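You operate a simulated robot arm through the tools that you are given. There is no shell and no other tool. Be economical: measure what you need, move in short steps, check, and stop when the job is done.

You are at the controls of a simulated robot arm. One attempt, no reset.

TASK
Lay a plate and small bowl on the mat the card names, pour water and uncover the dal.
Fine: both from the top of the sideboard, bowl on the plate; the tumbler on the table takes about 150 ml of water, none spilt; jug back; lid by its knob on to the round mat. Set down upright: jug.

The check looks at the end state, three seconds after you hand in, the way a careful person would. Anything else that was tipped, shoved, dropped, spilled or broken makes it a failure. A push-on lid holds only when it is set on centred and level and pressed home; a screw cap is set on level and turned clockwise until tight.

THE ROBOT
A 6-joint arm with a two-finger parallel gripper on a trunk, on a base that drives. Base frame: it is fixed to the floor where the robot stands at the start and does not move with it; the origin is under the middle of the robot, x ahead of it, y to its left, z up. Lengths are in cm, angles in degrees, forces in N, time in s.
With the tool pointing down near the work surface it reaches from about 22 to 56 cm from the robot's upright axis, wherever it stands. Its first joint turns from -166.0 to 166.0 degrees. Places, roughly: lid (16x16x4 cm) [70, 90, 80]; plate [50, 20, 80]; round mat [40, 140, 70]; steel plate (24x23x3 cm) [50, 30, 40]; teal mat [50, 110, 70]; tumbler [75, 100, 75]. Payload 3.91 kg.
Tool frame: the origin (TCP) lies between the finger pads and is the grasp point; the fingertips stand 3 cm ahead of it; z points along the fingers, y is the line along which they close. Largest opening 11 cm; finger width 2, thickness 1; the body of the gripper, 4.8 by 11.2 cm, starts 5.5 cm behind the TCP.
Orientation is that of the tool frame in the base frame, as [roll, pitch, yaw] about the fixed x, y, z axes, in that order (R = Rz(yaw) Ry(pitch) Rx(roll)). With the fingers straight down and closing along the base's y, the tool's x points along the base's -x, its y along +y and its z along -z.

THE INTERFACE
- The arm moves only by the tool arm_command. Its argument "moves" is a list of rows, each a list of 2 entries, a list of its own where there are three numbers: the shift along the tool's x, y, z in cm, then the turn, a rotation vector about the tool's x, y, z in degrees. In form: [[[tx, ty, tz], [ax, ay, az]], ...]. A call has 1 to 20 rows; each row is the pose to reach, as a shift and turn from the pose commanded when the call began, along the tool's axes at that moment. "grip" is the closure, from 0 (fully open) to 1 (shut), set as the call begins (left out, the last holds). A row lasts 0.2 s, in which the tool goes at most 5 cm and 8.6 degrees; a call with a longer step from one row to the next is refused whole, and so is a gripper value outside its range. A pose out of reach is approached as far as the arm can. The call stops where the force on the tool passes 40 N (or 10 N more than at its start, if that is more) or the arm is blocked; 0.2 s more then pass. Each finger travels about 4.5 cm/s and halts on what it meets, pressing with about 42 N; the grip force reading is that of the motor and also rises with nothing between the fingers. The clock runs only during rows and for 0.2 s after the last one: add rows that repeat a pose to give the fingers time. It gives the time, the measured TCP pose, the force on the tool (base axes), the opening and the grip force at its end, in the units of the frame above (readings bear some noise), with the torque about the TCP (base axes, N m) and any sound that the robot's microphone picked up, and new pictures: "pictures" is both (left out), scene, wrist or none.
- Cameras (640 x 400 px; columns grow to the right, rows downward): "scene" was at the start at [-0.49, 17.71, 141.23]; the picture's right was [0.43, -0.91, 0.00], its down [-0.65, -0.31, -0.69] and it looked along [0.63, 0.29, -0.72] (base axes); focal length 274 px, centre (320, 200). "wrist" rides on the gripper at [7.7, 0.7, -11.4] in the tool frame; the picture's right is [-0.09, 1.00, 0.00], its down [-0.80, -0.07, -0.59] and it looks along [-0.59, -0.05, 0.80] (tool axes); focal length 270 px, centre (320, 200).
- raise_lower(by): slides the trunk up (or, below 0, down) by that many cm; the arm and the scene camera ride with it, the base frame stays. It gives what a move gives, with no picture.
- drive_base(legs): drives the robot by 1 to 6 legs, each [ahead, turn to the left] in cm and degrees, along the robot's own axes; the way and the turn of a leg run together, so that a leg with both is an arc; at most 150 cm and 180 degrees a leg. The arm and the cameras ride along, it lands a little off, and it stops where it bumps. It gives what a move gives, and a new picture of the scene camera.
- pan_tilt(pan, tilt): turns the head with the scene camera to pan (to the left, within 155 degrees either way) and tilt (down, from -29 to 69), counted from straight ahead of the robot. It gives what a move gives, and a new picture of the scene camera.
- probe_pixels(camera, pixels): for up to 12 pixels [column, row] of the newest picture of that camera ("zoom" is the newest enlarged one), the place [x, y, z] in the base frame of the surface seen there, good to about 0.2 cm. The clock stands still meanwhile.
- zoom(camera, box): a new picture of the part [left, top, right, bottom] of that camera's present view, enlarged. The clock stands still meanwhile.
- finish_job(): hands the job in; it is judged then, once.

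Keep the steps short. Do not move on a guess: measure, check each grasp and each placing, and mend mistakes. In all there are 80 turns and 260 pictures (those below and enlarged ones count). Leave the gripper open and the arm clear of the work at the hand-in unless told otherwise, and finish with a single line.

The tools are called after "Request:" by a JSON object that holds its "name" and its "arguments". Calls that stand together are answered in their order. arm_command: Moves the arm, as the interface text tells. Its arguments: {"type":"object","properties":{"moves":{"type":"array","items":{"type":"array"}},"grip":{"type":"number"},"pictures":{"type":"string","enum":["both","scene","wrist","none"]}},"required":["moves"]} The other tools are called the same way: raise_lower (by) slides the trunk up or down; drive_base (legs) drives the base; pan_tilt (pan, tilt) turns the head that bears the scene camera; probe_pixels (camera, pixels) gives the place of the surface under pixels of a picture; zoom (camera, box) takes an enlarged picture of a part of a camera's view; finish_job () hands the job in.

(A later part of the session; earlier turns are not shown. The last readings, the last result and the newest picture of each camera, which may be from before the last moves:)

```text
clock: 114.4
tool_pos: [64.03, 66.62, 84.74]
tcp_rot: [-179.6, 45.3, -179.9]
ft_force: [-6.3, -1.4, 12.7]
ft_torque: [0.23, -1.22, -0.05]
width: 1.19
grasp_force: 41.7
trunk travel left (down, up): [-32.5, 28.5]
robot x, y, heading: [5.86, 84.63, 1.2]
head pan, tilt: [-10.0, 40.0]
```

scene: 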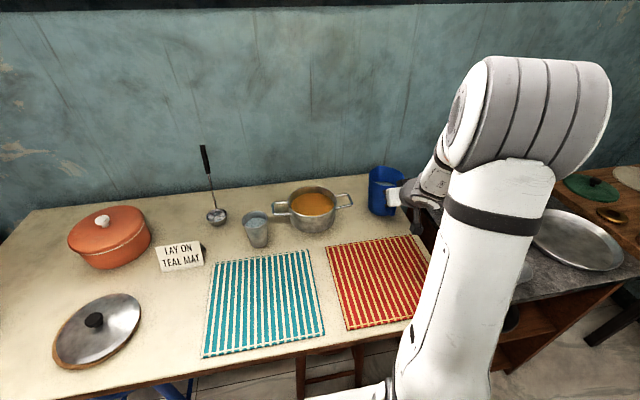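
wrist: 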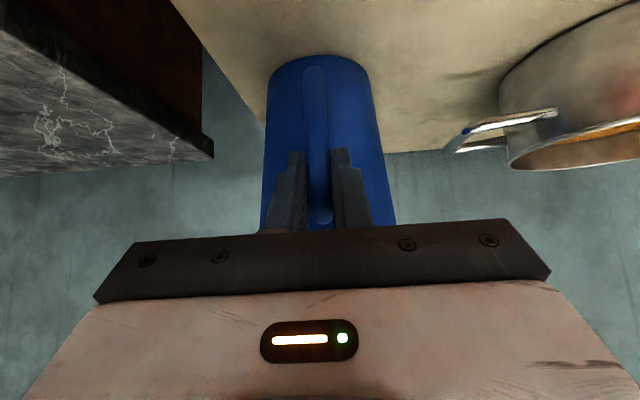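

The jug is pivoting back to level in the grip (84.74, against 84.5 when I gripped it). I'll go down 0.2 more, then open and wait.

Request:
{"name": "arm_command", "arguments": {"moves": [[[0.08, 0, 0.08], [0, 0, 0]], [[0.14, 0, 0.14], [0, 0, 0]]], "pictures": "none"}}

Request:
{"name": "arm_command", "arguments": {"moves": [[[0, 0, 0], [0, 0, 0]], [[0, 0, 0], [0, 0, 0]], [[0, 0, 0], [0, 0, 0]], [[0, 0, 0], [0, 0, 0]], [[0, 0, 0], [0, 0, 0]], [[0, 0, 0], [0, 0, 0]]], "grip": 0}}

```text
clock: 115.0
tool_pos: [63.86, 66.69, 84.61]
tcp_rot: [-179.6, 45.4, -179.8]
ft_force: [-7.0, -4.9, 22.9]
ft_torque: [0.32, -0.59, -0.05]
width: 1.15
grasp_force: 41.5
trunk travel left (down, up): [-32.5, 28.5]
robot x, y, heading: [6.0, 84.64, 1.0]
head pan, tilt: [-10.0, 40.0]
```

```text
clock: 116.4
tool_pos: [63.98, 66.76, 84.43]
tcp_rot: [-179.6, 45.1, -179.9]
ft_force: [-0.3, -0.3, 0.0]
ft_torque: [-0.02, 0.01, 0.0]
width: 10.97
grasp_force: 0.0
trunk travel left (down, up): [-32.5, 28.5]
robot x, y, heading: [5.97, 84.72, 1.0]
head pan, tilt: [-10.0, 40.0]
```

scene: 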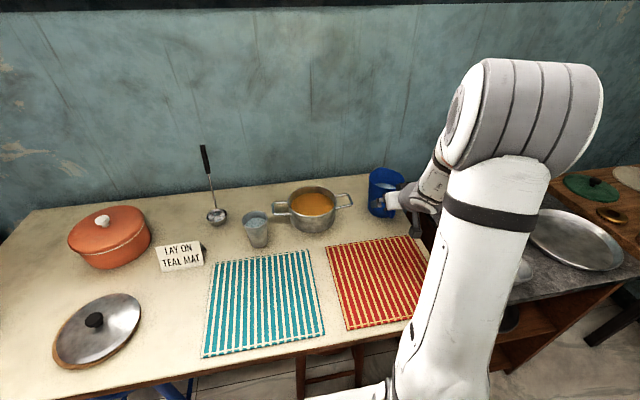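
wrist: 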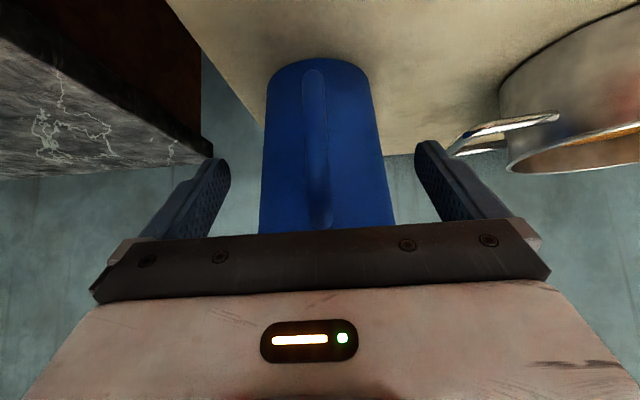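

The jug stands freely and upright. I'll retreat, then bring the tool to straight down above the table front.

Request:
{"name": "arm_command", "arguments": {"moves": [[[0, 0, -2.5], [0, 0, 0]], [[0, 0, -6], [0, 0, 0]], [[0, 0, -10], [0, 0, 0]], [[0, 0, -13], [0, 0, 0]], [[0.3, 2, -15], [0, 7.5, 0]], [[0.6, 4, -17], [0, 15, 0]], [[0.9, 7, -19], [0, 22.5, 0]], [[1.2, 9, -21], [0, 30, 0]], [[1.4, 11, -22.5], [0, 37.5, 0]], [[1.7, 13, -23.7], [0, 45, 0]]]}}

Request:
{"name": "drive_base", "arguments": {"legs": [[-25, 0], [0, -90], [50, 0], [0, 90]]}}

```text
clock: 118.6
tool_pos: [46.06, 79.83, 99.8]
tcp_rot: [-179.8, 0.0, 180.0]
ft_force: [-0.3, -0.2, 0.5]
ft_torque: [0.01, 0.01, -0.03]
width: 11.02
grasp_force: 0.1
trunk travel left (down, up): [-32.5, 28.5]
robot x, y, heading: [6.02, 84.68, 1.0]
head pan, tilt: [-10.0, 40.0]
```

scene: 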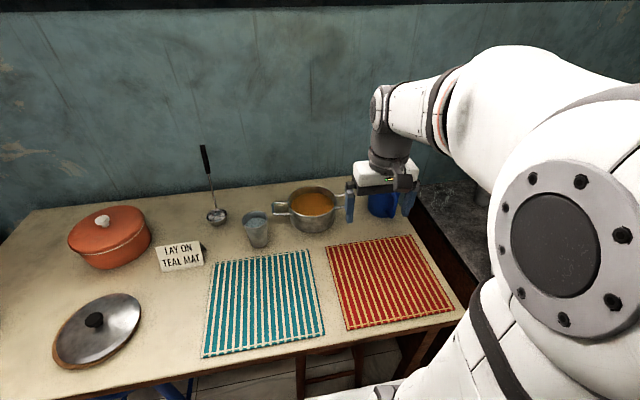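
wrist: 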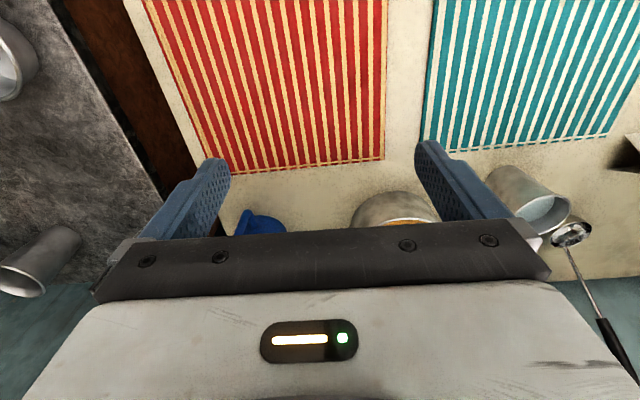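

```text
clock: 130.5
tool_pos: [21.69, 29.32, 99.94]
tcp_rot: [-179.7, 0.3, 179.0]
ft_force: [0.2, -0.1, 0.1]
ft_torque: [0.01, 0.01, -0.01]
width: 10.99
grasp_force: 0.1
trunk travel left (down, up): [-32.5, 28.5]
robot x, y, heading: [-18.12, 33.87, -0.2]
head pan, tilt: [-10.0, 40.0]
```

scene: 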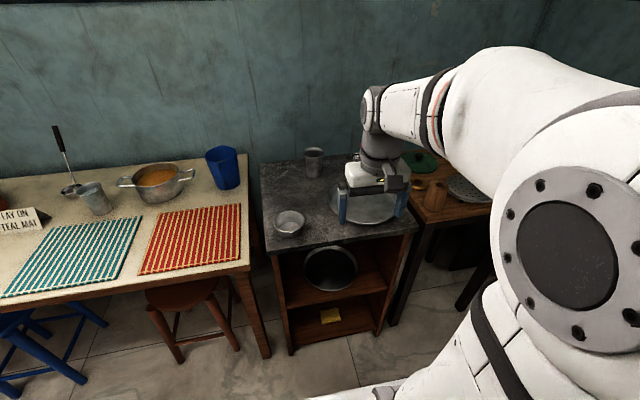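

I'll drive ahead 16 cm and look at the plate with the wrist camera.

Request:
{"name": "drive_base", "arguments": {"legs": [[16, 0]]}}

Request:
{"name": "arm_command", "arguments": {"moves": [[[0, 0, 0], [0, 0, 0]]], "pictures": "wrist"}}

```text
clock: 131.9
tool_pos: [37.61, 29.3, 99.92]
tcp_rot: [-179.8, 0.1, 179.0]
ft_force: [0.5, -0.4, 0.0]
ft_torque: [-0.01, 0.02, 0.01]
width: 11.0
grasp_force: 0.0
trunk travel left (down, up): [-32.5, 28.5]
robot x, y, heading: [-2.59, 33.44, -0.2]
head pan, tilt: [-10.0, 40.0]
```

scene: 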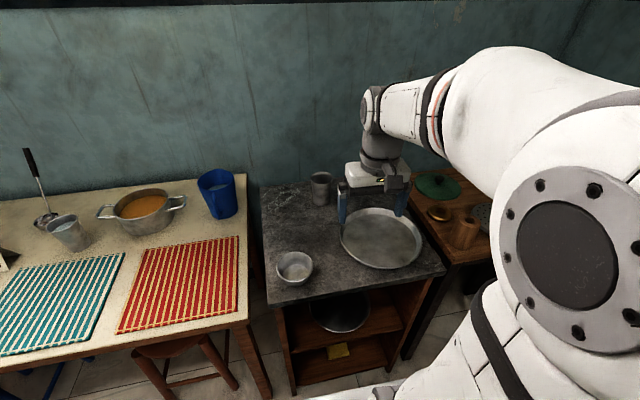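

```text
clock: 132.3
tool_pos: [37.74, 29.27, 99.88]
tcp_rot: [-179.8, 0.2, 179.1]
ft_force: [-0.5, 0.3, 0.6]
ft_torque: [-0.01, -0.03, -0.01]
width: 10.99
grasp_force: 0.2
trunk travel left (down, up): [-32.5, 28.5]
robot x, y, heading: [-2.6, 33.46, -0.5]
head pan, tilt: [-10.0, 40.0]
```

wrist: 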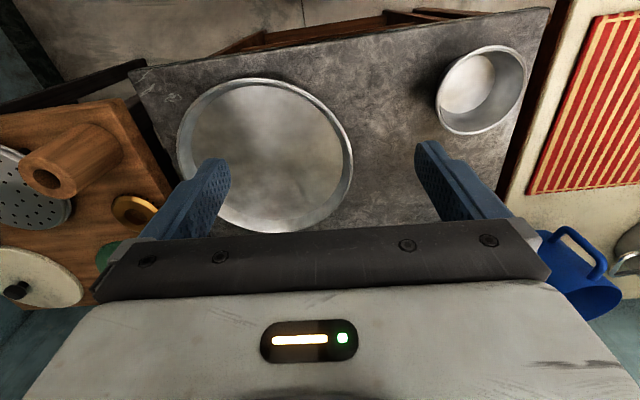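

I'll probe the plate and bowl outlines.

Request:
{"name": "probe_pixels", "arguments": {"camera": "wrist", "pixels": [[180, 150], [351, 165], [252, 81], [268, 230], [265, 160], [320, 195], [345, 200], [438, 95], [524, 80], [492, 48], [465, 133], [465, 85]]}}

Request:
{"name": "zoom", "arguments": {"camera": "wrist", "box": [160, 30, 540, 250]}}

```text
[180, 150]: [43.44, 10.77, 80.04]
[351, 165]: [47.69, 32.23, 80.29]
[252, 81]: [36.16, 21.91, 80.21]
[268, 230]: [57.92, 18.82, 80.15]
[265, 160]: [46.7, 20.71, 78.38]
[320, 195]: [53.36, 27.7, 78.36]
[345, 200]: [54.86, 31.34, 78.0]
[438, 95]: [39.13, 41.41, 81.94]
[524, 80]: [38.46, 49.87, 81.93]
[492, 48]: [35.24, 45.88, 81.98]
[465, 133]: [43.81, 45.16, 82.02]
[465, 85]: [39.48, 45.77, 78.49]
```

```text
1.68 times, centred on (350, 140) of wrist
```

zoom: 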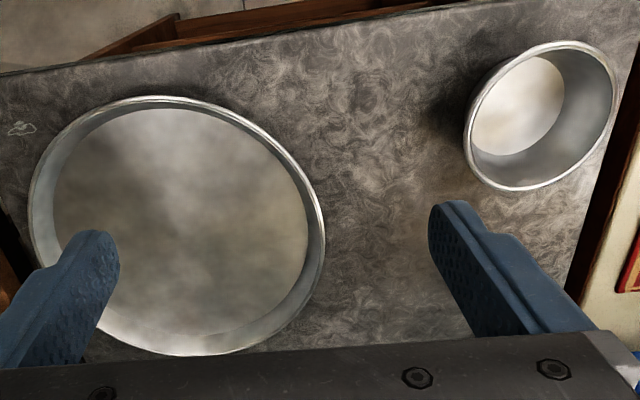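

Plate: centre (46.9,21.3), R 11.0, rim z 80.2, floor 78.35, so a low flared rim. Bowl: centre (39.4,45.6), R 4.3, rim z 82. The rim grip needs the tool tilted 40° along the flared wall at the plate's near side. I'll back up 10 cm for reach, then rotate the tool there.

Request:
{"name": "drive_base", "arguments": {"legs": [[-10, 0]]}}

Request:
{"name": "arm_command", "arguments": {"moves": [[[-0.2, -0.67, 0.9], [-2.6, -2.6, 7.17]], [[-0.4, -1.33, 1.8], [-5.2, -5.2, 14.3]], [[-0.6, -2, 2.7], [-7.8, -7.8, 21.5]], [[-0.8, -2.67, 3.6], [-10.4, -10.4, 28.7]], [[-1, -3.33, 4.5], [-13, -13, 35.8]], [[-1.2, -4, 5.4], [-15.65, -15.65, 43]], [[-1.4, -4.67, 6.3], [-18.3, -18.3, 50.2]], [[-1.6, -5.33, 7.2], [-20.9, -20.9, 57.3]], [[-1.8, -6, 8.1], [-23.5, -23.5, 64.5]], [[-2, -6.67, 9], [-26.1, -26.1, 71.7]], [[-2.2, -7.33, 9.9], [-28.7, -28.7, 78.8]], [[-2.4, -8, 10.8], [-31.3, -31.3, 86]]]}}

```text
clock: 133.5
tool_pos: [27.74, 29.25, 99.83]
tcp_rot: [-179.8, 0.2, 178.7]
ft_force: [0.3, 0.3, 0.6]
ft_torque: [0.0, 0.06, 0.01]
width: 10.99
grasp_force: 0.1
trunk travel left (down, up): [-32.5, 28.5]
robot x, y, heading: [-12.49, 33.62, -0.2]
head pan, tilt: [-10.0, 40.0]
```

scene: 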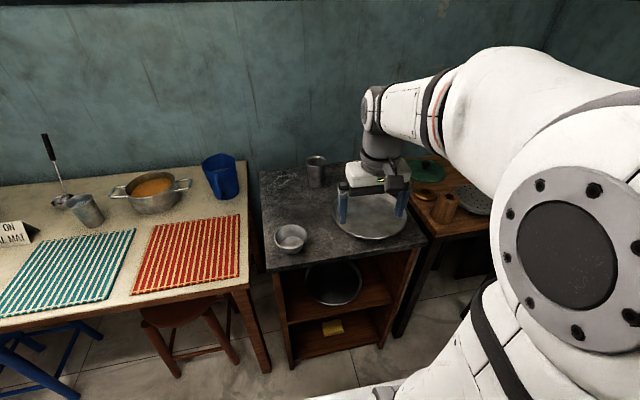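

```text
clock: 136.1
tool_pos: [29.93, 21.11, 88.98]
tcp_rot: [139.9, 0.4, 88.8]
ft_force: [0.1, -0.1, 0.1]
ft_torque: [0.02, -0.01, -0.03]
width: 11.01
grasp_force: 0.0
trunk travel left (down, up): [-32.5, 28.5]
robot x, y, heading: [-12.54, 33.72, -0.6]
head pan, tilt: [-10.0, 40.0]
```

scene: 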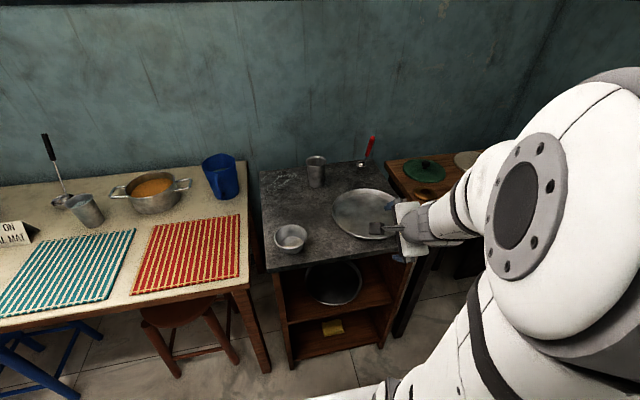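
wrist: 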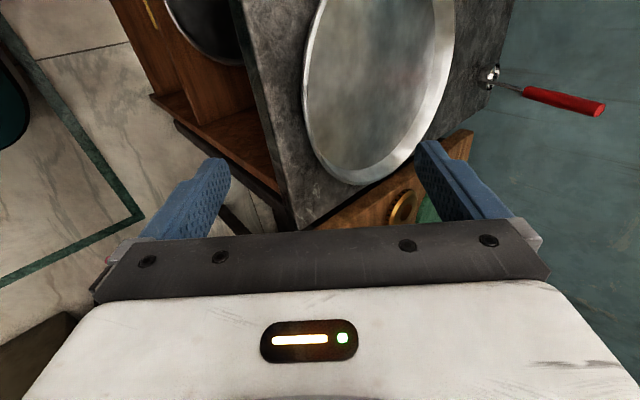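

The tool is aligned with the near rim. I'll zoom on the near wall and probe its profile.

Request:
{"name": "zoom", "arguments": {"camera": "wrist", "box": [270, 20, 390, 140]}}

Request:
{"name": "probe_pixels", "arguments": {"camera": "wrist", "pixels": [[303, 85], [305, 85], [308, 85], [311, 85], [314, 85], [318, 85], [322, 85], [330, 85], [302, 85], [299, 85]]}}

```text
3.33 times, centred on (330, 80) of wrist
```

zoom: 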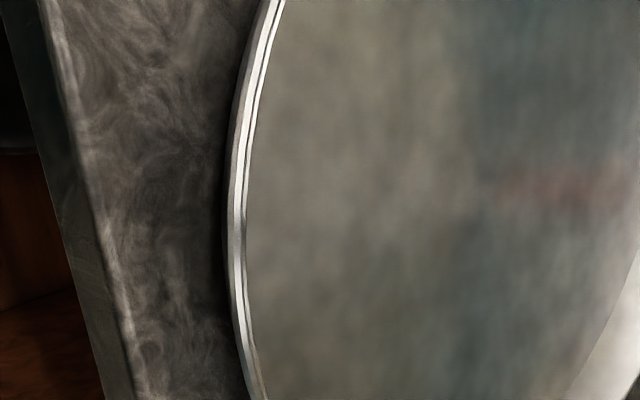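

```text
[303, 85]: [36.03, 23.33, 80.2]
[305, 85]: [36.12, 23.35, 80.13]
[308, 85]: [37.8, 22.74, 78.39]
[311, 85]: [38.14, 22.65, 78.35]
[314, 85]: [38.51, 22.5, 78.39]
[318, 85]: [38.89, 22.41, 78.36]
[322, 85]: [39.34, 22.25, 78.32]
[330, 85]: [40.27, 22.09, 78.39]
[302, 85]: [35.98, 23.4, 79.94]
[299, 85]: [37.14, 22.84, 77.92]
```

The wall flares about 37°, so the 40° tilt fits. I'll narrow the opening to about 1.6 cm and approach to 2.8 cm short of the target.

Request:
{"name": "arm_command", "arguments": {"moves": [[[0.1, -0.4, 2], [0, 0, 0]], [[0.2, -0.86, 4], [0, 0, 0]], [[0.2, -0.86, 6], [0, 0, 0]], [[0.2, -0.86, 6], [0, 0, 0]], [[0.2, -0.86, 6], [0, 0, 0]], [[0.2, -0.86, 6], [0, 0, 0]], [[0.2, -0.86, 6], [0, 0, 0]]], "grip": 0.855, "pictures": "wrist"}}

Request:
{"name": "zoom", "arguments": {"camera": "wrist", "box": [220, 80, 420, 240]}}

```text
clock: 137.7
tool_pos: [32.9, 21.1, 83.98]
tcp_rot: [140.0, 0.3, 88.8]
ft_force: [0.8, 0.3, 0.1]
ft_torque: [-0.01, -0.03, 0.03]
width: 1.6
grasp_force: 0.0
trunk travel left (down, up): [-32.5, 28.5]
robot x, y, heading: [-12.22, 33.66, -0.4]
head pan, tilt: [-10.0, 40.0]
```

wrist: 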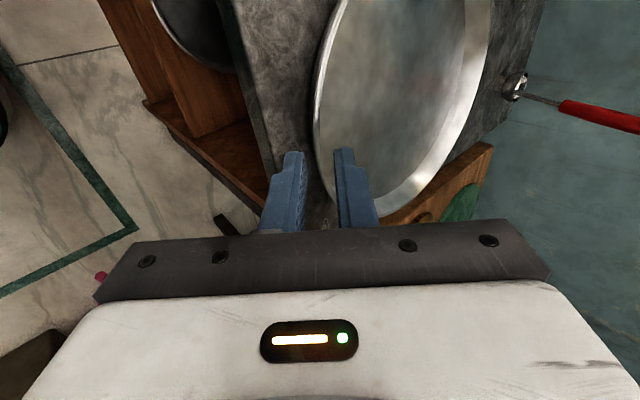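

```text
2.50 times, centred on (320, 160) of wrist
```

zoom: 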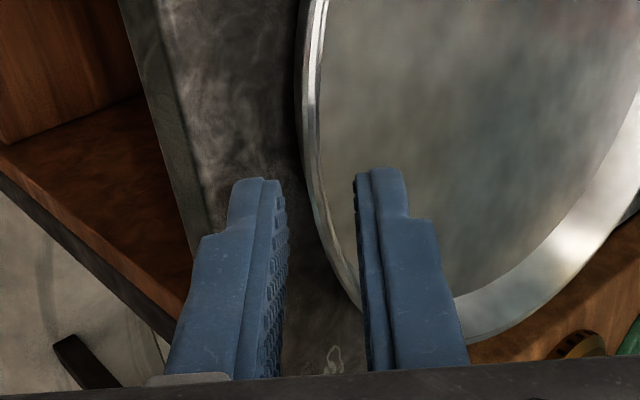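

The rim lies between the tips. I'll advance the last 2.8 cm in small steps.

Request:
{"name": "arm_command", "arguments": {"moves": [[[0, 0, 1.2], [0, 0, 0]], [[0, 0, 2], [0, 0, 0]], [[0, 0, 2.5], [0, 0, 0]], [[0, 0, 2.8], [0, 0, 0]]], "pictures": "wrist"}}

Request:
{"name": "zoom", "arguments": {"camera": "wrist", "box": [220, 80, 420, 240]}}

```text
clock: 138.7
tool_pos: [34.81, 21.09, 81.91]
tcp_rot: [139.5, 0.3, 88.7]
ft_force: [-7.6, 1.2, 17.6]
ft_torque: [-0.01, -0.33, 0.01]
width: 1.88
grasp_force: 2.4
trunk travel left (down, up): [-32.5, 28.5]
robot x, y, heading: [-12.09, 33.61, -0.6]
head pan, tilt: [-10.0, 40.0]
```

wrist: 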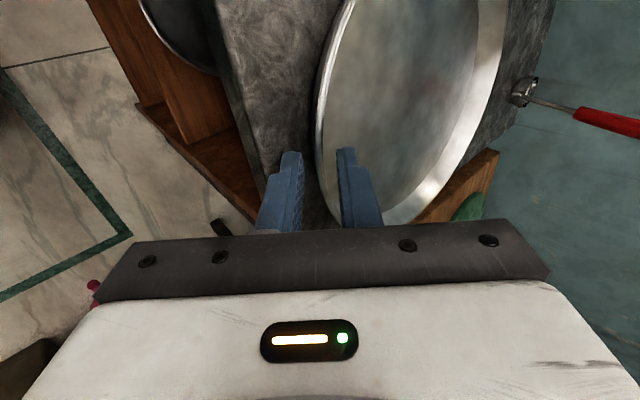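

```text
2.50 times, centred on (320, 160) of wrist
```

zoom: 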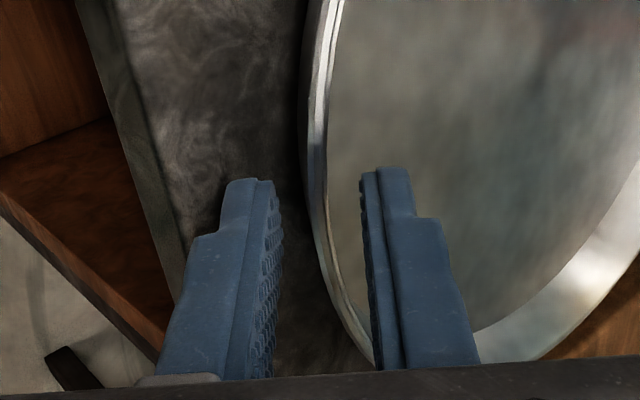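

There's contact: the outer finger touches the sideboard, with about 0.9 cm of overlap on the rim. I'll back off 0.15 cm and close.

Request:
{"name": "arm_command", "arguments": {"moves": [[[0, 0, -0.15], [0, 0, 0]], [[0, 0, -0.15], [0, 0, 0]]], "pictures": "none"}}

Request:
{"name": "arm_command", "arguments": {"moves": [[[0, 0, 0], [0, 0, 0]], [[0, 0, 0], [0, 0, 0]], [[0, 0, 0], [0, 0, 0]], [[0, 0, 0], [0, 0, 0]]], "grip": 1, "pictures": "wrist"}}

Request:
{"name": "zoom", "arguments": {"camera": "wrist", "box": [220, 80, 420, 240]}}

```text
clock: 139.3
tool_pos: [34.69, 21.24, 82.06]
tcp_rot: [139.8, 0.3, 88.8]
ft_force: [-1.6, -2.1, 11.5]
ft_torque: [-0.02, -0.33, -0.04]
width: 1.9
grasp_force: 3.0
trunk travel left (down, up): [-32.5, 28.5]
robot x, y, heading: [-12.08, 33.62, -0.5]
head pan, tilt: [-10.0, 40.0]
```

```text
clock: 140.3
tool_pos: [34.59, 21.23, 82.04]
tcp_rot: [139.8, 0.4, 88.8]
ft_force: [-7.3, -1.8, 18.1]
ft_torque: [0.09, -0.33, 0.02]
width: 0.0
grasp_force: 37.8
trunk travel left (down, up): [-32.5, 28.5]
robot x, y, heading: [-12.3, 33.5, -0.4]
head pan, tilt: [-10.0, 40.0]
```

wrist: 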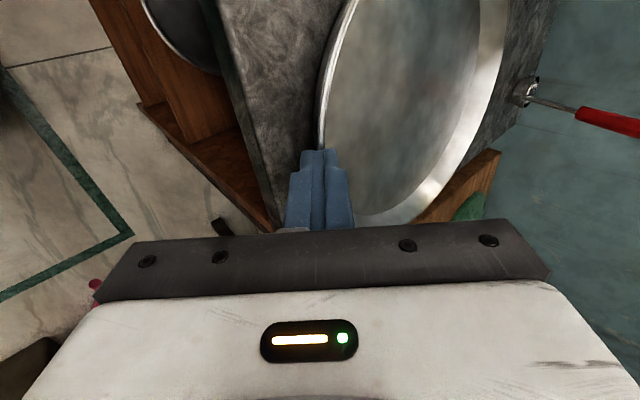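

```text
2.50 times, centred on (320, 160) of wrist
```

zoom: 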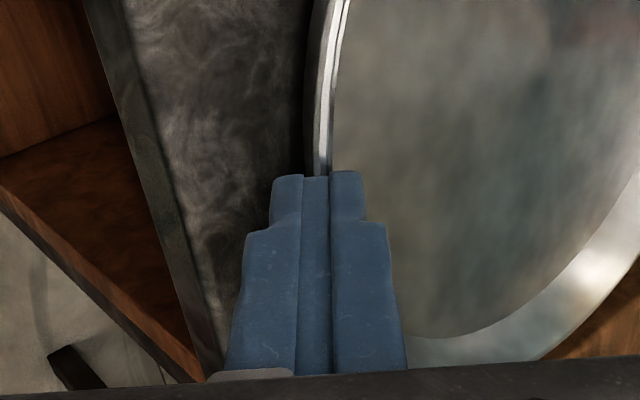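

Width reads 0, and the plate is thin. I'll lift 1 cm to see whether it's held.

Request:
{"name": "arm_command", "arguments": {"moves": [[[0, 0.32, -0.38], [0, 0, 0]], [[0, 0.64, -0.77], [0, 0, 0]], [[0, 0.96, -1.15], [0, 0, 0]]], "pictures": "both"}}

Request:
{"name": "zoom", "arguments": {"camera": "wrist", "box": [220, 0, 520, 240]}}

```text
clock: 141.1
tool_pos: [34.92, 21.19, 83.44]
tcp_rot: [140.0, 0.4, 88.7]
ft_force: [-0.3, -0.1, 1.0]
ft_torque: [-0.02, 0.02, -0.02]
width: 0.01
grasp_force: 37.7
trunk travel left (down, up): [-32.5, 28.5]
robot x, y, heading: [-12.45, 33.86, -0.8]
head pan, tilt: [-10.0, 40.0]
```

scene: 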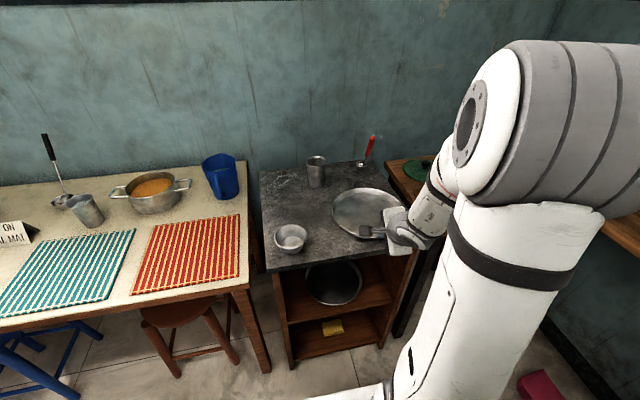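
wrist: 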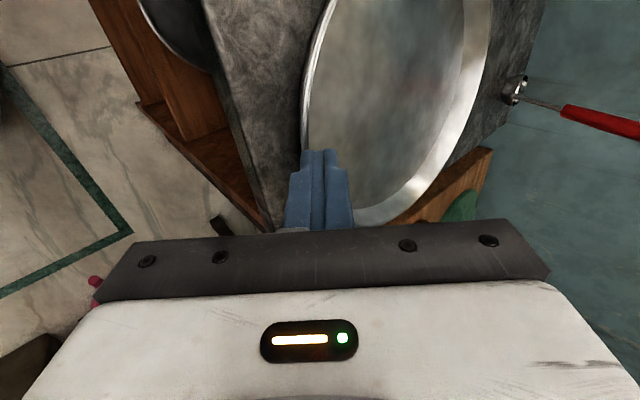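

```text
1.67 times, centred on (370, 120) of wrist
```

zoom: 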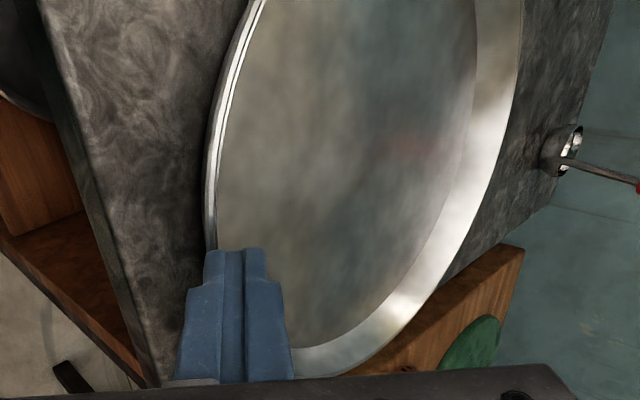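

The plate isn't held. I'll probe the fingertips and the rim in this picture to learn the true offset.

Request:
{"name": "probe_pixels", "arguments": {"camera": "wrist", "pixels": [[308, 151], [330, 151], [305, 170], [338, 175], [303, 130], [306, 110], [303, 146], [300, 200], [470, 90], [480, 90], [461, 90], [452, 90]]}}

```text
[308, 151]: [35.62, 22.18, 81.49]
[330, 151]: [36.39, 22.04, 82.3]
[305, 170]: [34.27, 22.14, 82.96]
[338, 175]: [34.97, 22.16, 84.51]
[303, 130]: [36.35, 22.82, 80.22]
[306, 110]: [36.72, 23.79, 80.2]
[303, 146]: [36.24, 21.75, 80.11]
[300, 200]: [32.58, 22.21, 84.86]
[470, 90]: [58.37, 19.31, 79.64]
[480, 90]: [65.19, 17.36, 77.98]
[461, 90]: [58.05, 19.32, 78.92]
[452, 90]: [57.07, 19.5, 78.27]
```

Force and torque show the inner finger's tip pressed on the plate's sloping wall, and the plate moved about 0.3 cm. I'll reopen to 3.4 cm, offset so the outer finger goes close beneath the rim and the inner one well inside, then advance.

Request:
{"name": "arm_command", "arguments": {"moves": [[[0, 0, -1], [0, 0, 0]], [[0, 0, -1], [0, 0, 0]], [[0, 0, -1], [0, 0, 0]], [[0, 0, -0.2], [0, 0, 0]], [[0, 0.05, 0.6], [0, 0, 0]], [[0, 0.1, 1.2], [0, 0, 0]], [[0, 0.1, 1.6], [0, 0, 0]]], "grip": 0.69, "pictures": "wrist"}}

Request:
{"name": "zoom", "arguments": {"camera": "wrist", "box": [220, 80, 420, 240]}}

```text
clock: 142.7
tool_pos: [35.81, 21.12, 82.12]
tcp_rot: [139.7, 0.3, 88.7]
ft_force: [0.7, 0.4, -0.4]
ft_torque: [-0.01, 0.05, 0.0]
width: 3.42
grasp_force: 0.0
trunk travel left (down, up): [-32.5, 28.5]
robot x, y, heading: [-11.98, 33.63, -0.3]
head pan, tilt: [-10.0, 40.0]
```

wrist: 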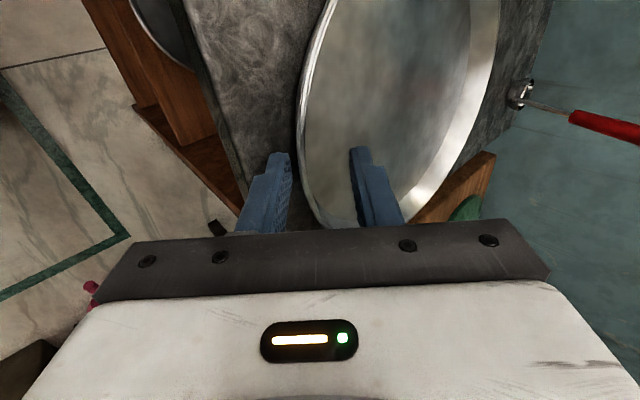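

```text
2.50 times, centred on (320, 160) of wrist
```

zoom: 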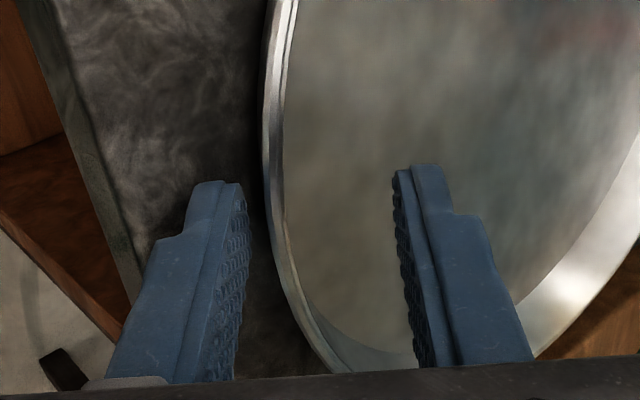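

No contact yet. I'll shift 0.3 inward, advance 0.5, then close.

Request:
{"name": "arm_command", "arguments": {"moves": [[[0, 0.3, 0.2], [0, 0, 0]], [[0, 0.3, 0.5], [0, 0, 0]]], "pictures": "none"}}

Request:
{"name": "arm_command", "arguments": {"moves": [[[0, 0, 0], [0, 0, 0]], [[0, 0, 0], [0, 0, 0]], [[0, 0, 0], [0, 0, 0]], [[0, 0, 0], [0, 0, 0]]], "grip": 1, "pictures": "wrist"}}

Request:
{"name": "zoom", "arguments": {"camera": "wrist", "box": [220, 80, 420, 240]}}

```text
clock: 143.3
tool_pos: [36.44, 21.05, 82.12]
tcp_rot: [139.8, 0.3, 88.7]
ft_force: [-5.1, -0.3, 5.5]
ft_torque: [0.05, 0.18, 0.02]
width: 3.4
grasp_force: 0.1
trunk travel left (down, up): [-32.5, 28.5]
robot x, y, heading: [-12.64, 33.6, -0.2]
head pan, tilt: [-10.0, 40.0]
```

```text
clock: 144.3
tool_pos: [36.4, 21.1, 82.21]
tcp_rot: [139.7, 0.3, 88.7]
ft_force: [-1.9, -0.9, 9.5]
ft_torque: [-0.66, 0.04, -0.17]
width: 0.22
grasp_force: 41.8
trunk travel left (down, up): [-32.5, 28.5]
robot x, y, heading: [-12.29, 33.82, -0.5]
head pan, tilt: [-10.0, 40.0]
```

wrist: 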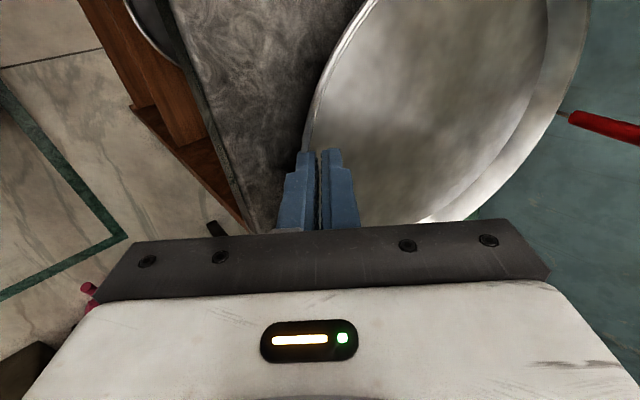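

```text
2.50 times, centred on (320, 160) of wrist
```

zoom: 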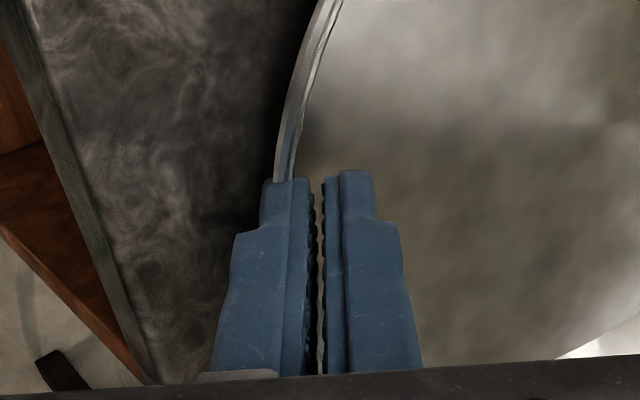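

The plate is gripped at 0.22 cm (42 N), but it looks tilted. I'll check with the scene camera.

Request:
{"name": "zoom", "arguments": {"camera": "scene", "box": [260, 130, 460, 280]}}

Request:
{"name": "probe_pixels", "arguments": {"camera": "wrist", "pixels": [[340, 50], [372, 5], [315, 120], [430, 30], [400, 100], [480, 100], [560, 60], [500, 185], [585, 20]]}}

```text
2.67 times, centred on (360, 205) of scene
```

zoom: 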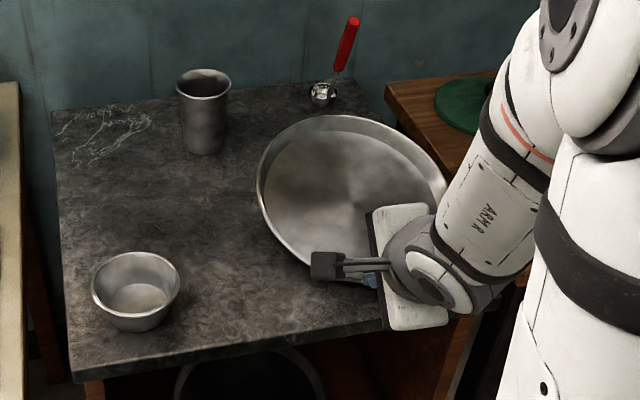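

```text
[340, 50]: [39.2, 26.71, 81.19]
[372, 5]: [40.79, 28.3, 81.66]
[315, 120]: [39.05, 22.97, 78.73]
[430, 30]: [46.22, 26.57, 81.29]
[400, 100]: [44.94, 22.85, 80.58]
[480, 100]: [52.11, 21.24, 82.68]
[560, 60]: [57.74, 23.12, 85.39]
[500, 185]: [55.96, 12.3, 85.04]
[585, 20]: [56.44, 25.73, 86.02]
```

The plate is clamped firmly with its far side about 14° up, because the wall is steeper near the rim. I'll lift it 4 cm and then level it by turning the tool.

Request:
{"name": "arm_command", "arguments": {"moves": [[[0, 0.32, -0.38], [0, 0, 0]], [[0, 0.96, -1.15], [0, 0, 0]], [[0, 1.93, -2.3], [0, 0, 0]], [[0, 3.2, -3.83], [0, 0, 0]], [[0, 4.5, -5.36], [0, 0, 0]], [[0, 4.5, -5.36], [3, 0, 0]], [[0, 4.5, -5.36], [6, 0, 0]], [[0, 4.5, -5.36], [9, 0, 0]], [[0, 4.5, -5.36], [12, 0, 0]], [[0, 4.5, -5.36], [12, 0, 0]]], "pictures": "both"}}

Request:
{"name": "zoom", "arguments": {"camera": "scene", "box": [260, 110, 460, 260]}}

```text
clock: 146.5
tool_pos: [36.43, 21.17, 89.03]
tcp_rot: [151.9, 0.3, 88.9]
ft_force: [0.1, 0.3, -2.1]
ft_torque: [0.05, 0.24, 0.02]
width: 0.21
grasp_force: 41.8
trunk travel left (down, up): [-32.5, 28.5]
robot x, y, heading: [-12.53, 33.68, -0.5]
head pan, tilt: [-10.0, 40.0]
```

scene: 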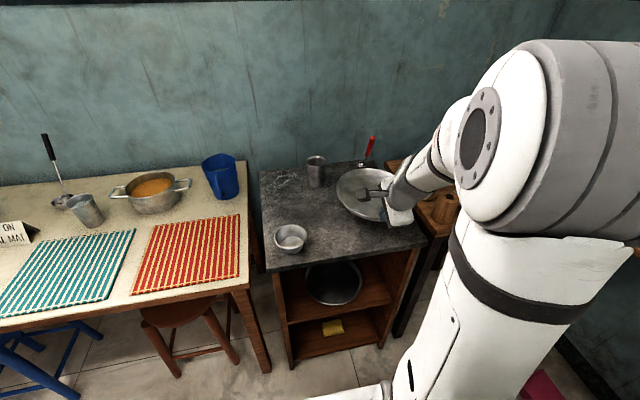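
wrist: 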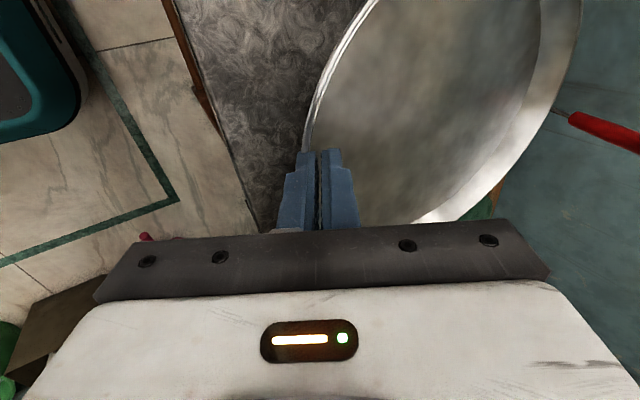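

```text
2.67 times, centred on (360, 185) of scene
```

zoom: 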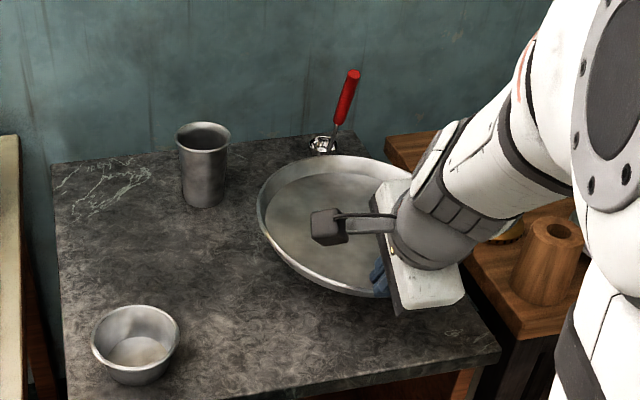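

The plate is held in the air (2.1 N). I'll probe its rim and floor for tilt and centre relative to the TCP.

Request:
{"name": "probe_pixels", "arguments": {"camera": "wrist", "pixels": [[340, 54], [370, 6], [312, 110], [420, 30], [380, 130], [400, 180], [480, 60], [480, 150], [576, 50], [540, 120], [430, 222], [500, 175]]}}

Request:
{"name": "probe_pixels", "arguments": {"camera": "zoom", "pixels": [[259, 215], [275, 180], [335, 158], [400, 163], [300, 275], [350, 295], [300, 220], [350, 185], [290, 200]]}}

```text
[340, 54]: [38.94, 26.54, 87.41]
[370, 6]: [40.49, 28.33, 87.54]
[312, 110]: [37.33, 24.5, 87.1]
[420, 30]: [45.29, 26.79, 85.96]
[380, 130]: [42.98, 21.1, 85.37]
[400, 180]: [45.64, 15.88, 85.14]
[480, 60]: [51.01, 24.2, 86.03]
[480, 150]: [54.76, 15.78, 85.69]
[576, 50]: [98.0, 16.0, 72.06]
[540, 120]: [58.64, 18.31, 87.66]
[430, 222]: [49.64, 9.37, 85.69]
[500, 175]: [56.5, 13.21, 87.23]
```

```text
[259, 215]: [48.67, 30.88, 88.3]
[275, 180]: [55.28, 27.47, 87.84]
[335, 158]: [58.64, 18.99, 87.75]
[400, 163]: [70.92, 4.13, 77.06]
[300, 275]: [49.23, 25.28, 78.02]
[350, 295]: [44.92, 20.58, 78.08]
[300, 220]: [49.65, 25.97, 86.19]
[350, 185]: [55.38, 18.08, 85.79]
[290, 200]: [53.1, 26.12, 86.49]
```

The plate is tilted about 4° and 5°, with its centre 11.2 cm ahead and 1.25 cm right of the TCP. I'll level it, lift 6 cm and pull it in 15 cm.

Request:
{"name": "arm_command", "arguments": {"moves": [[[0, -1, -1.2], [1, -1.1, -0.6]], [[0, -2.6, -3], [1.9, -2.2, -1.2]], [[0, -4.3, -5], [2.8, -3.3, -1.8]], [[0, -6, -7.1], [3.8, -4.4, -2.35]], [[0, -7.7, -9.1], [3.8, -4.4, -2.35]], [[0, -9.4, -11.1], [3.8, -4.4, -2.35]], [[0, -10.4, -12.3], [3.8, -4.4, -2.35]]], "pictures": "wrist"}}

Request:
{"name": "drive_base", "arguments": {"legs": [[-22, 0], [0, 90], [85, 0], [0, -90]]}}

```text
clock: 148.1
tool_pos: [21.4, 21.4, 95.06]
tcp_rot: [155.8, 5.3, 89.1]
ft_force: [1.5, -0.9, -2.2]
ft_torque: [0.04, 0.25, 0.02]
width: 0.22
grasp_force: 42.3
trunk travel left (down, up): [-32.5, 28.5]
robot x, y, heading: [-12.43, 33.42, -0.5]
head pan, tilt: [-10.0, 40.0]
```

wrist: 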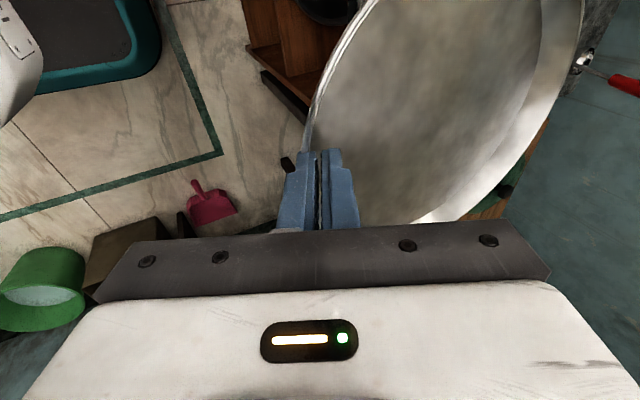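

```text
clock: 161.7
tool_pos: [0.99, 105.76, 94.95]
tcp_rot: [155.8, 5.1, 85.4]
ft_force: [0.8, 0.5, -2.2]
ft_torque: [0.04, 0.23, -0.01]
width: 0.25
grasp_force: 42.4
trunk travel left (down, up): [-32.5, 28.5]
robot x, y, heading: [-31.97, 119.49, -3.6]
head pan, tilt: [-10.0, 40.0]
```

scene: 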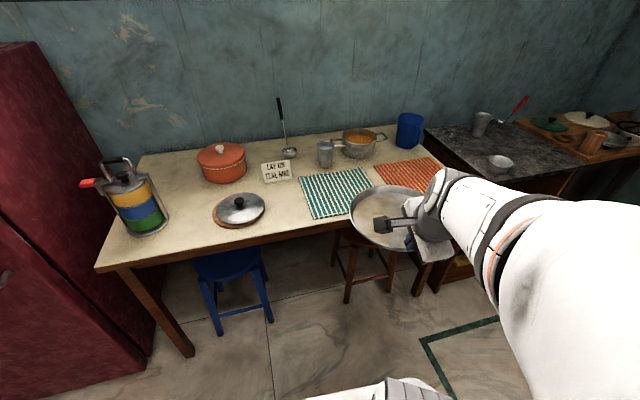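

I'll correct the heading by +3.6° and drive ahead 22 cm.

Request:
{"name": "drive_base", "arguments": {"legs": [[0, 3.6], [22, 0]]}}

Request:
{"name": "arm_command", "arguments": {"moves": [[[0, 0, 0], [0, 0, 0]]], "pictures": "wrist"}}

Request:
{"name": "zoom", "arguments": {"camera": "scene", "box": [200, 140, 440, 320]}}

```text
clock: 163.8
tool_pos: [23.32, 107.97, 94.93]
tcp_rot: [155.7, 5.2, 88.9]
ft_force: [-0.5, 0.7, -2.2]
ft_torque: [0.08, 0.26, 0.01]
width: 0.21
grasp_force: 42.5
trunk travel left (down, up): [-32.5, 28.5]
robot x, y, heading: [-10.51, 119.54, -0.2]
head pan, tilt: [-10.0, 40.0]
```

scene: 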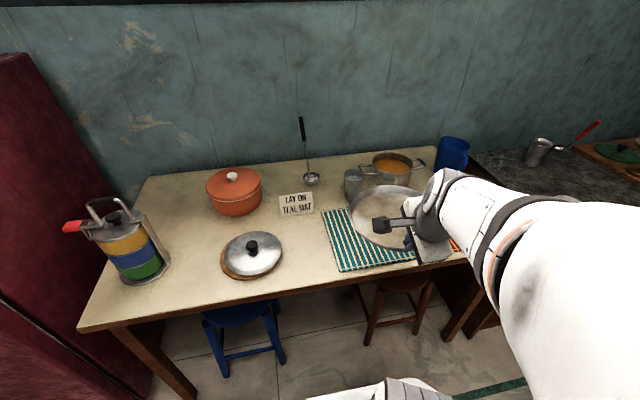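

```text
clock: 164.2
tool_pos: [23.26, 107.88, 94.9]
tcp_rot: [155.7, 5.3, 89.0]
ft_force: [-0.1, 0.1, -3.0]
ft_torque: [0.03, 0.25, -0.01]
width: 0.22
grasp_force: 42.1
trunk travel left (down, up): [-32.5, 28.5]
robot x, y, heading: [-11.02, 119.36, -0.0]
head pan, tilt: [-10.0, 40.0]
```

wrist: 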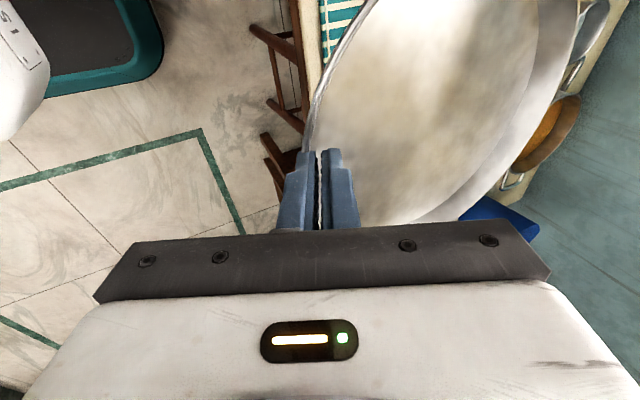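

```text
2.22 times, centred on (320, 230) of scene
```

zoom: 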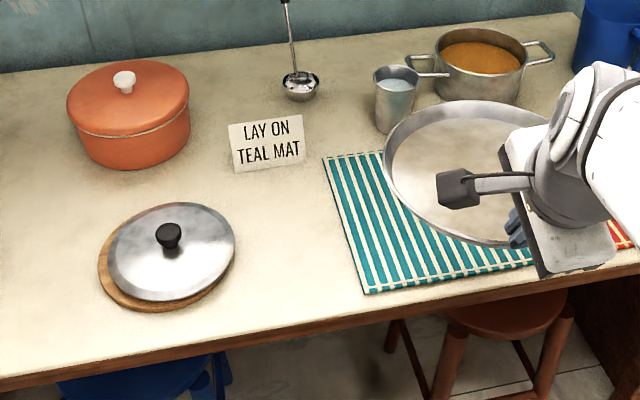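

I'll probe the plate's level and centre again before lowering.

Request:
{"name": "probe_pixels", "arguments": {"camera": "zoom", "pixels": [[386, 170], [400, 128], [460, 103], [500, 102], [425, 222], [470, 243], [410, 150], [470, 125], [425, 200], [460, 220]]}}

Request:
{"name": "probe_pixels", "arguments": {"camera": "wrist", "pixels": [[315, 110], [345, 50], [375, 4], [577, 20], [555, 90], [500, 170], [380, 130], [400, 180], [480, 60], [480, 130], [420, 30]]}}

```text
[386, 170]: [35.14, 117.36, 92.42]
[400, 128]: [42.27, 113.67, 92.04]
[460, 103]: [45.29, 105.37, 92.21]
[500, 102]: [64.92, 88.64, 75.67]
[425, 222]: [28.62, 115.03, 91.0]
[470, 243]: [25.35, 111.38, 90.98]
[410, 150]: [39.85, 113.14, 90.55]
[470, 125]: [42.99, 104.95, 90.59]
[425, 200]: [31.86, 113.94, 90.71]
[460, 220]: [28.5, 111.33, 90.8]
```

```text
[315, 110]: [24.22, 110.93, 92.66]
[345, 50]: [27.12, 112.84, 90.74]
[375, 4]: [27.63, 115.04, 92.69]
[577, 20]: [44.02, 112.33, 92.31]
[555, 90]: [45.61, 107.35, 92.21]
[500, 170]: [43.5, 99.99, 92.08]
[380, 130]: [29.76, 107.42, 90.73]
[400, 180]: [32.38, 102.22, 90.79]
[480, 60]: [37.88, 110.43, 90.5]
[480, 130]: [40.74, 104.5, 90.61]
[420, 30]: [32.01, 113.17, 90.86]
```

The plate is level, centre (34.45,106.45). It needs +10.15 in x, then about 15.85 down. I'll move over the mat and descend 14.5 cm.

Request:
{"name": "arm_command", "arguments": {"moves": [[[0.05, 1.5, 0.7], [0, 0, 0]], [[0.14, 4.6, 2.1], [0, 0, 0]], [[0.22, 7.6, 3.4], [0, 0, 0]], [[0.28, 9.26, 4.15], [0, 0, 0]], [[0.46, 8.44, 5.96], [0, 0, 0]], [[0.74, 7.2, 8.7], [0, 0, 0]], [[1.02, 6, 11.4], [0, 0, 0]], [[1.3, 4.7, 14.1], [0, 0, 0]], [[1.5, 3.8, 16.1], [0, 0, 0]], [[1.62, 3.31, 17.3], [0, 0, 0]], [[1.62, 3.31, 17.3], [0, 0, 0]]], "pictures": "both"}}

Request:
{"name": "zoom", "arguments": {"camera": "scene", "box": [260, 150, 480, 300]}}

```text
clock: 166.6
tool_pos: [33.58, 107.98, 80.31]
tcp_rot: [155.8, 5.3, 89.0]
ft_force: [0.2, 0.0, -2.7]
ft_torque: [0.06, 0.26, 0.01]
width: 0.22
grasp_force: 42.1
trunk travel left (down, up): [-32.5, 28.5]
robot x, y, heading: [-10.71, 118.93, -0.1]
head pan, tilt: [-10.0, 40.0]
```

scene: 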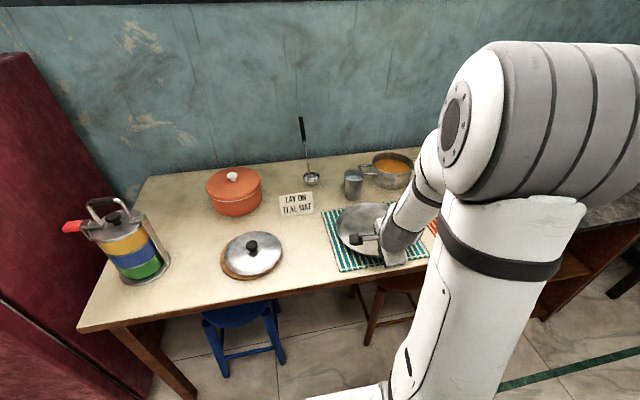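
wrist: 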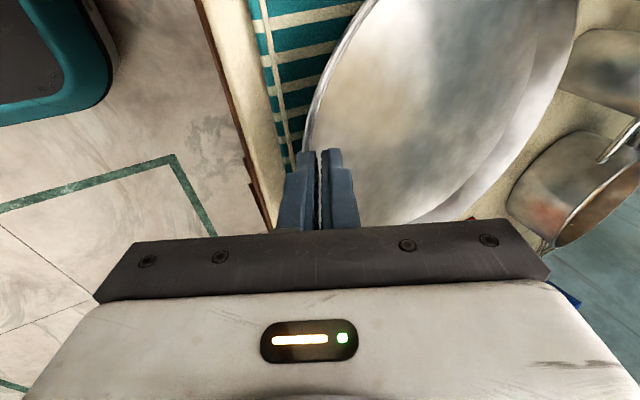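

```text
2.67 times, centred on (370, 225) of scene
```

zoom: 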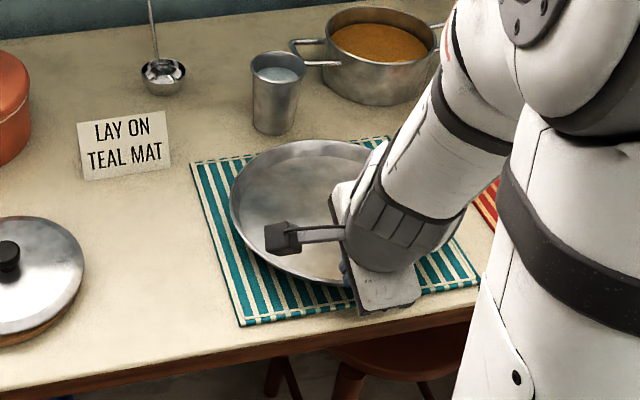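

Placement looks right. I'll lower to contact in small steps.

Request:
{"name": "arm_command", "arguments": {"moves": [[[0.05, -0.2, 0.45], [0, 0, 0]], [[0.08, -0.35, 0.77], [0, 0, 0]], [[0.1, -0.45, 1], [0, 0, 0]], [[0.115, -0.51, 1.13], [0, 0, 0]], [[0.13, -0.57, 1.27], [0, 0, 0]]], "pictures": "none"}}

```text
clock: 167.8
tool_pos: [33.54, 107.96, 79.04]
tcp_rot: [155.6, 5.3, 88.9]
ft_force: [-1.4, -0.7, 0.0]
ft_torque: [0.17, 0.18, -0.04]
width: 0.22
grasp_force: 41.9
trunk travel left (down, up): [-32.5, 28.5]
robot x, y, heading: [-10.6, 119.16, -0.1]
head pan, tilt: [-10.0, 40.0]
```

The mat is taking the load. I'll lower 0.15 more and open to about 2.5 cm.

Request:
{"name": "arm_command", "arguments": {"moves": [[[0.01, -0.06, 0.14], [0, 0, 0]], [[0.02, -0.08, 0.18], [0, 0, 0]]], "pictures": "none"}}

Request:
{"name": "arm_command", "arguments": {"moves": [[[0, 0, 0], [0, 0, 0]], [[0, 0, 0], [0, 0, 0]], [[0, 0, 0], [0, 0, 0]]], "grip": 0.77, "pictures": "both"}}

```text
clock: 168.3
tool_pos: [33.44, 107.93, 78.99]
tcp_rot: [155.6, 5.3, 88.9]
ft_force: [-1.5, 3.4, 21.6]
ft_torque: [0.63, -0.08, 0.16]
width: 0.2
grasp_force: 42.1
trunk travel left (down, up): [-32.5, 28.5]
robot x, y, heading: [-10.37, 119.12, 0.1]
head pan, tilt: [-10.0, 40.0]
```

```text
clock: 169.2
tool_pos: [33.55, 108.11, 78.84]
tcp_rot: [155.7, 5.2, 89.0]
ft_force: [-0.3, 0.9, 0.5]
ft_torque: [-0.01, -0.01, -0.03]
width: 2.52
grasp_force: 0.1
trunk travel left (down, up): [-32.5, 28.5]
robot x, y, heading: [-10.58, 118.82, -0.1]
head pan, tilt: [-10.0, 40.0]
```

scene: 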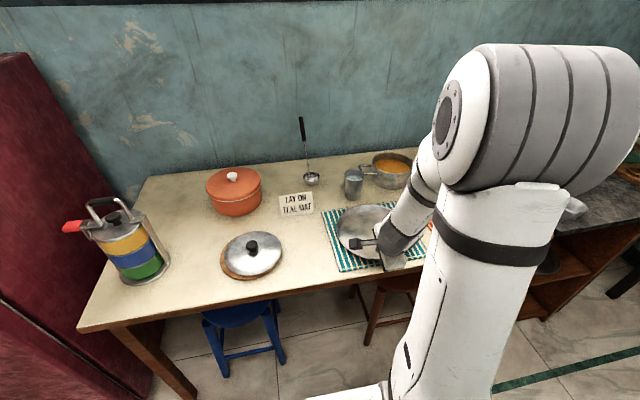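
wrist: 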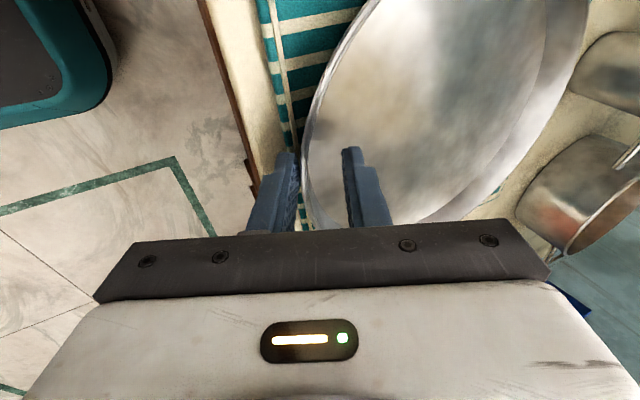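

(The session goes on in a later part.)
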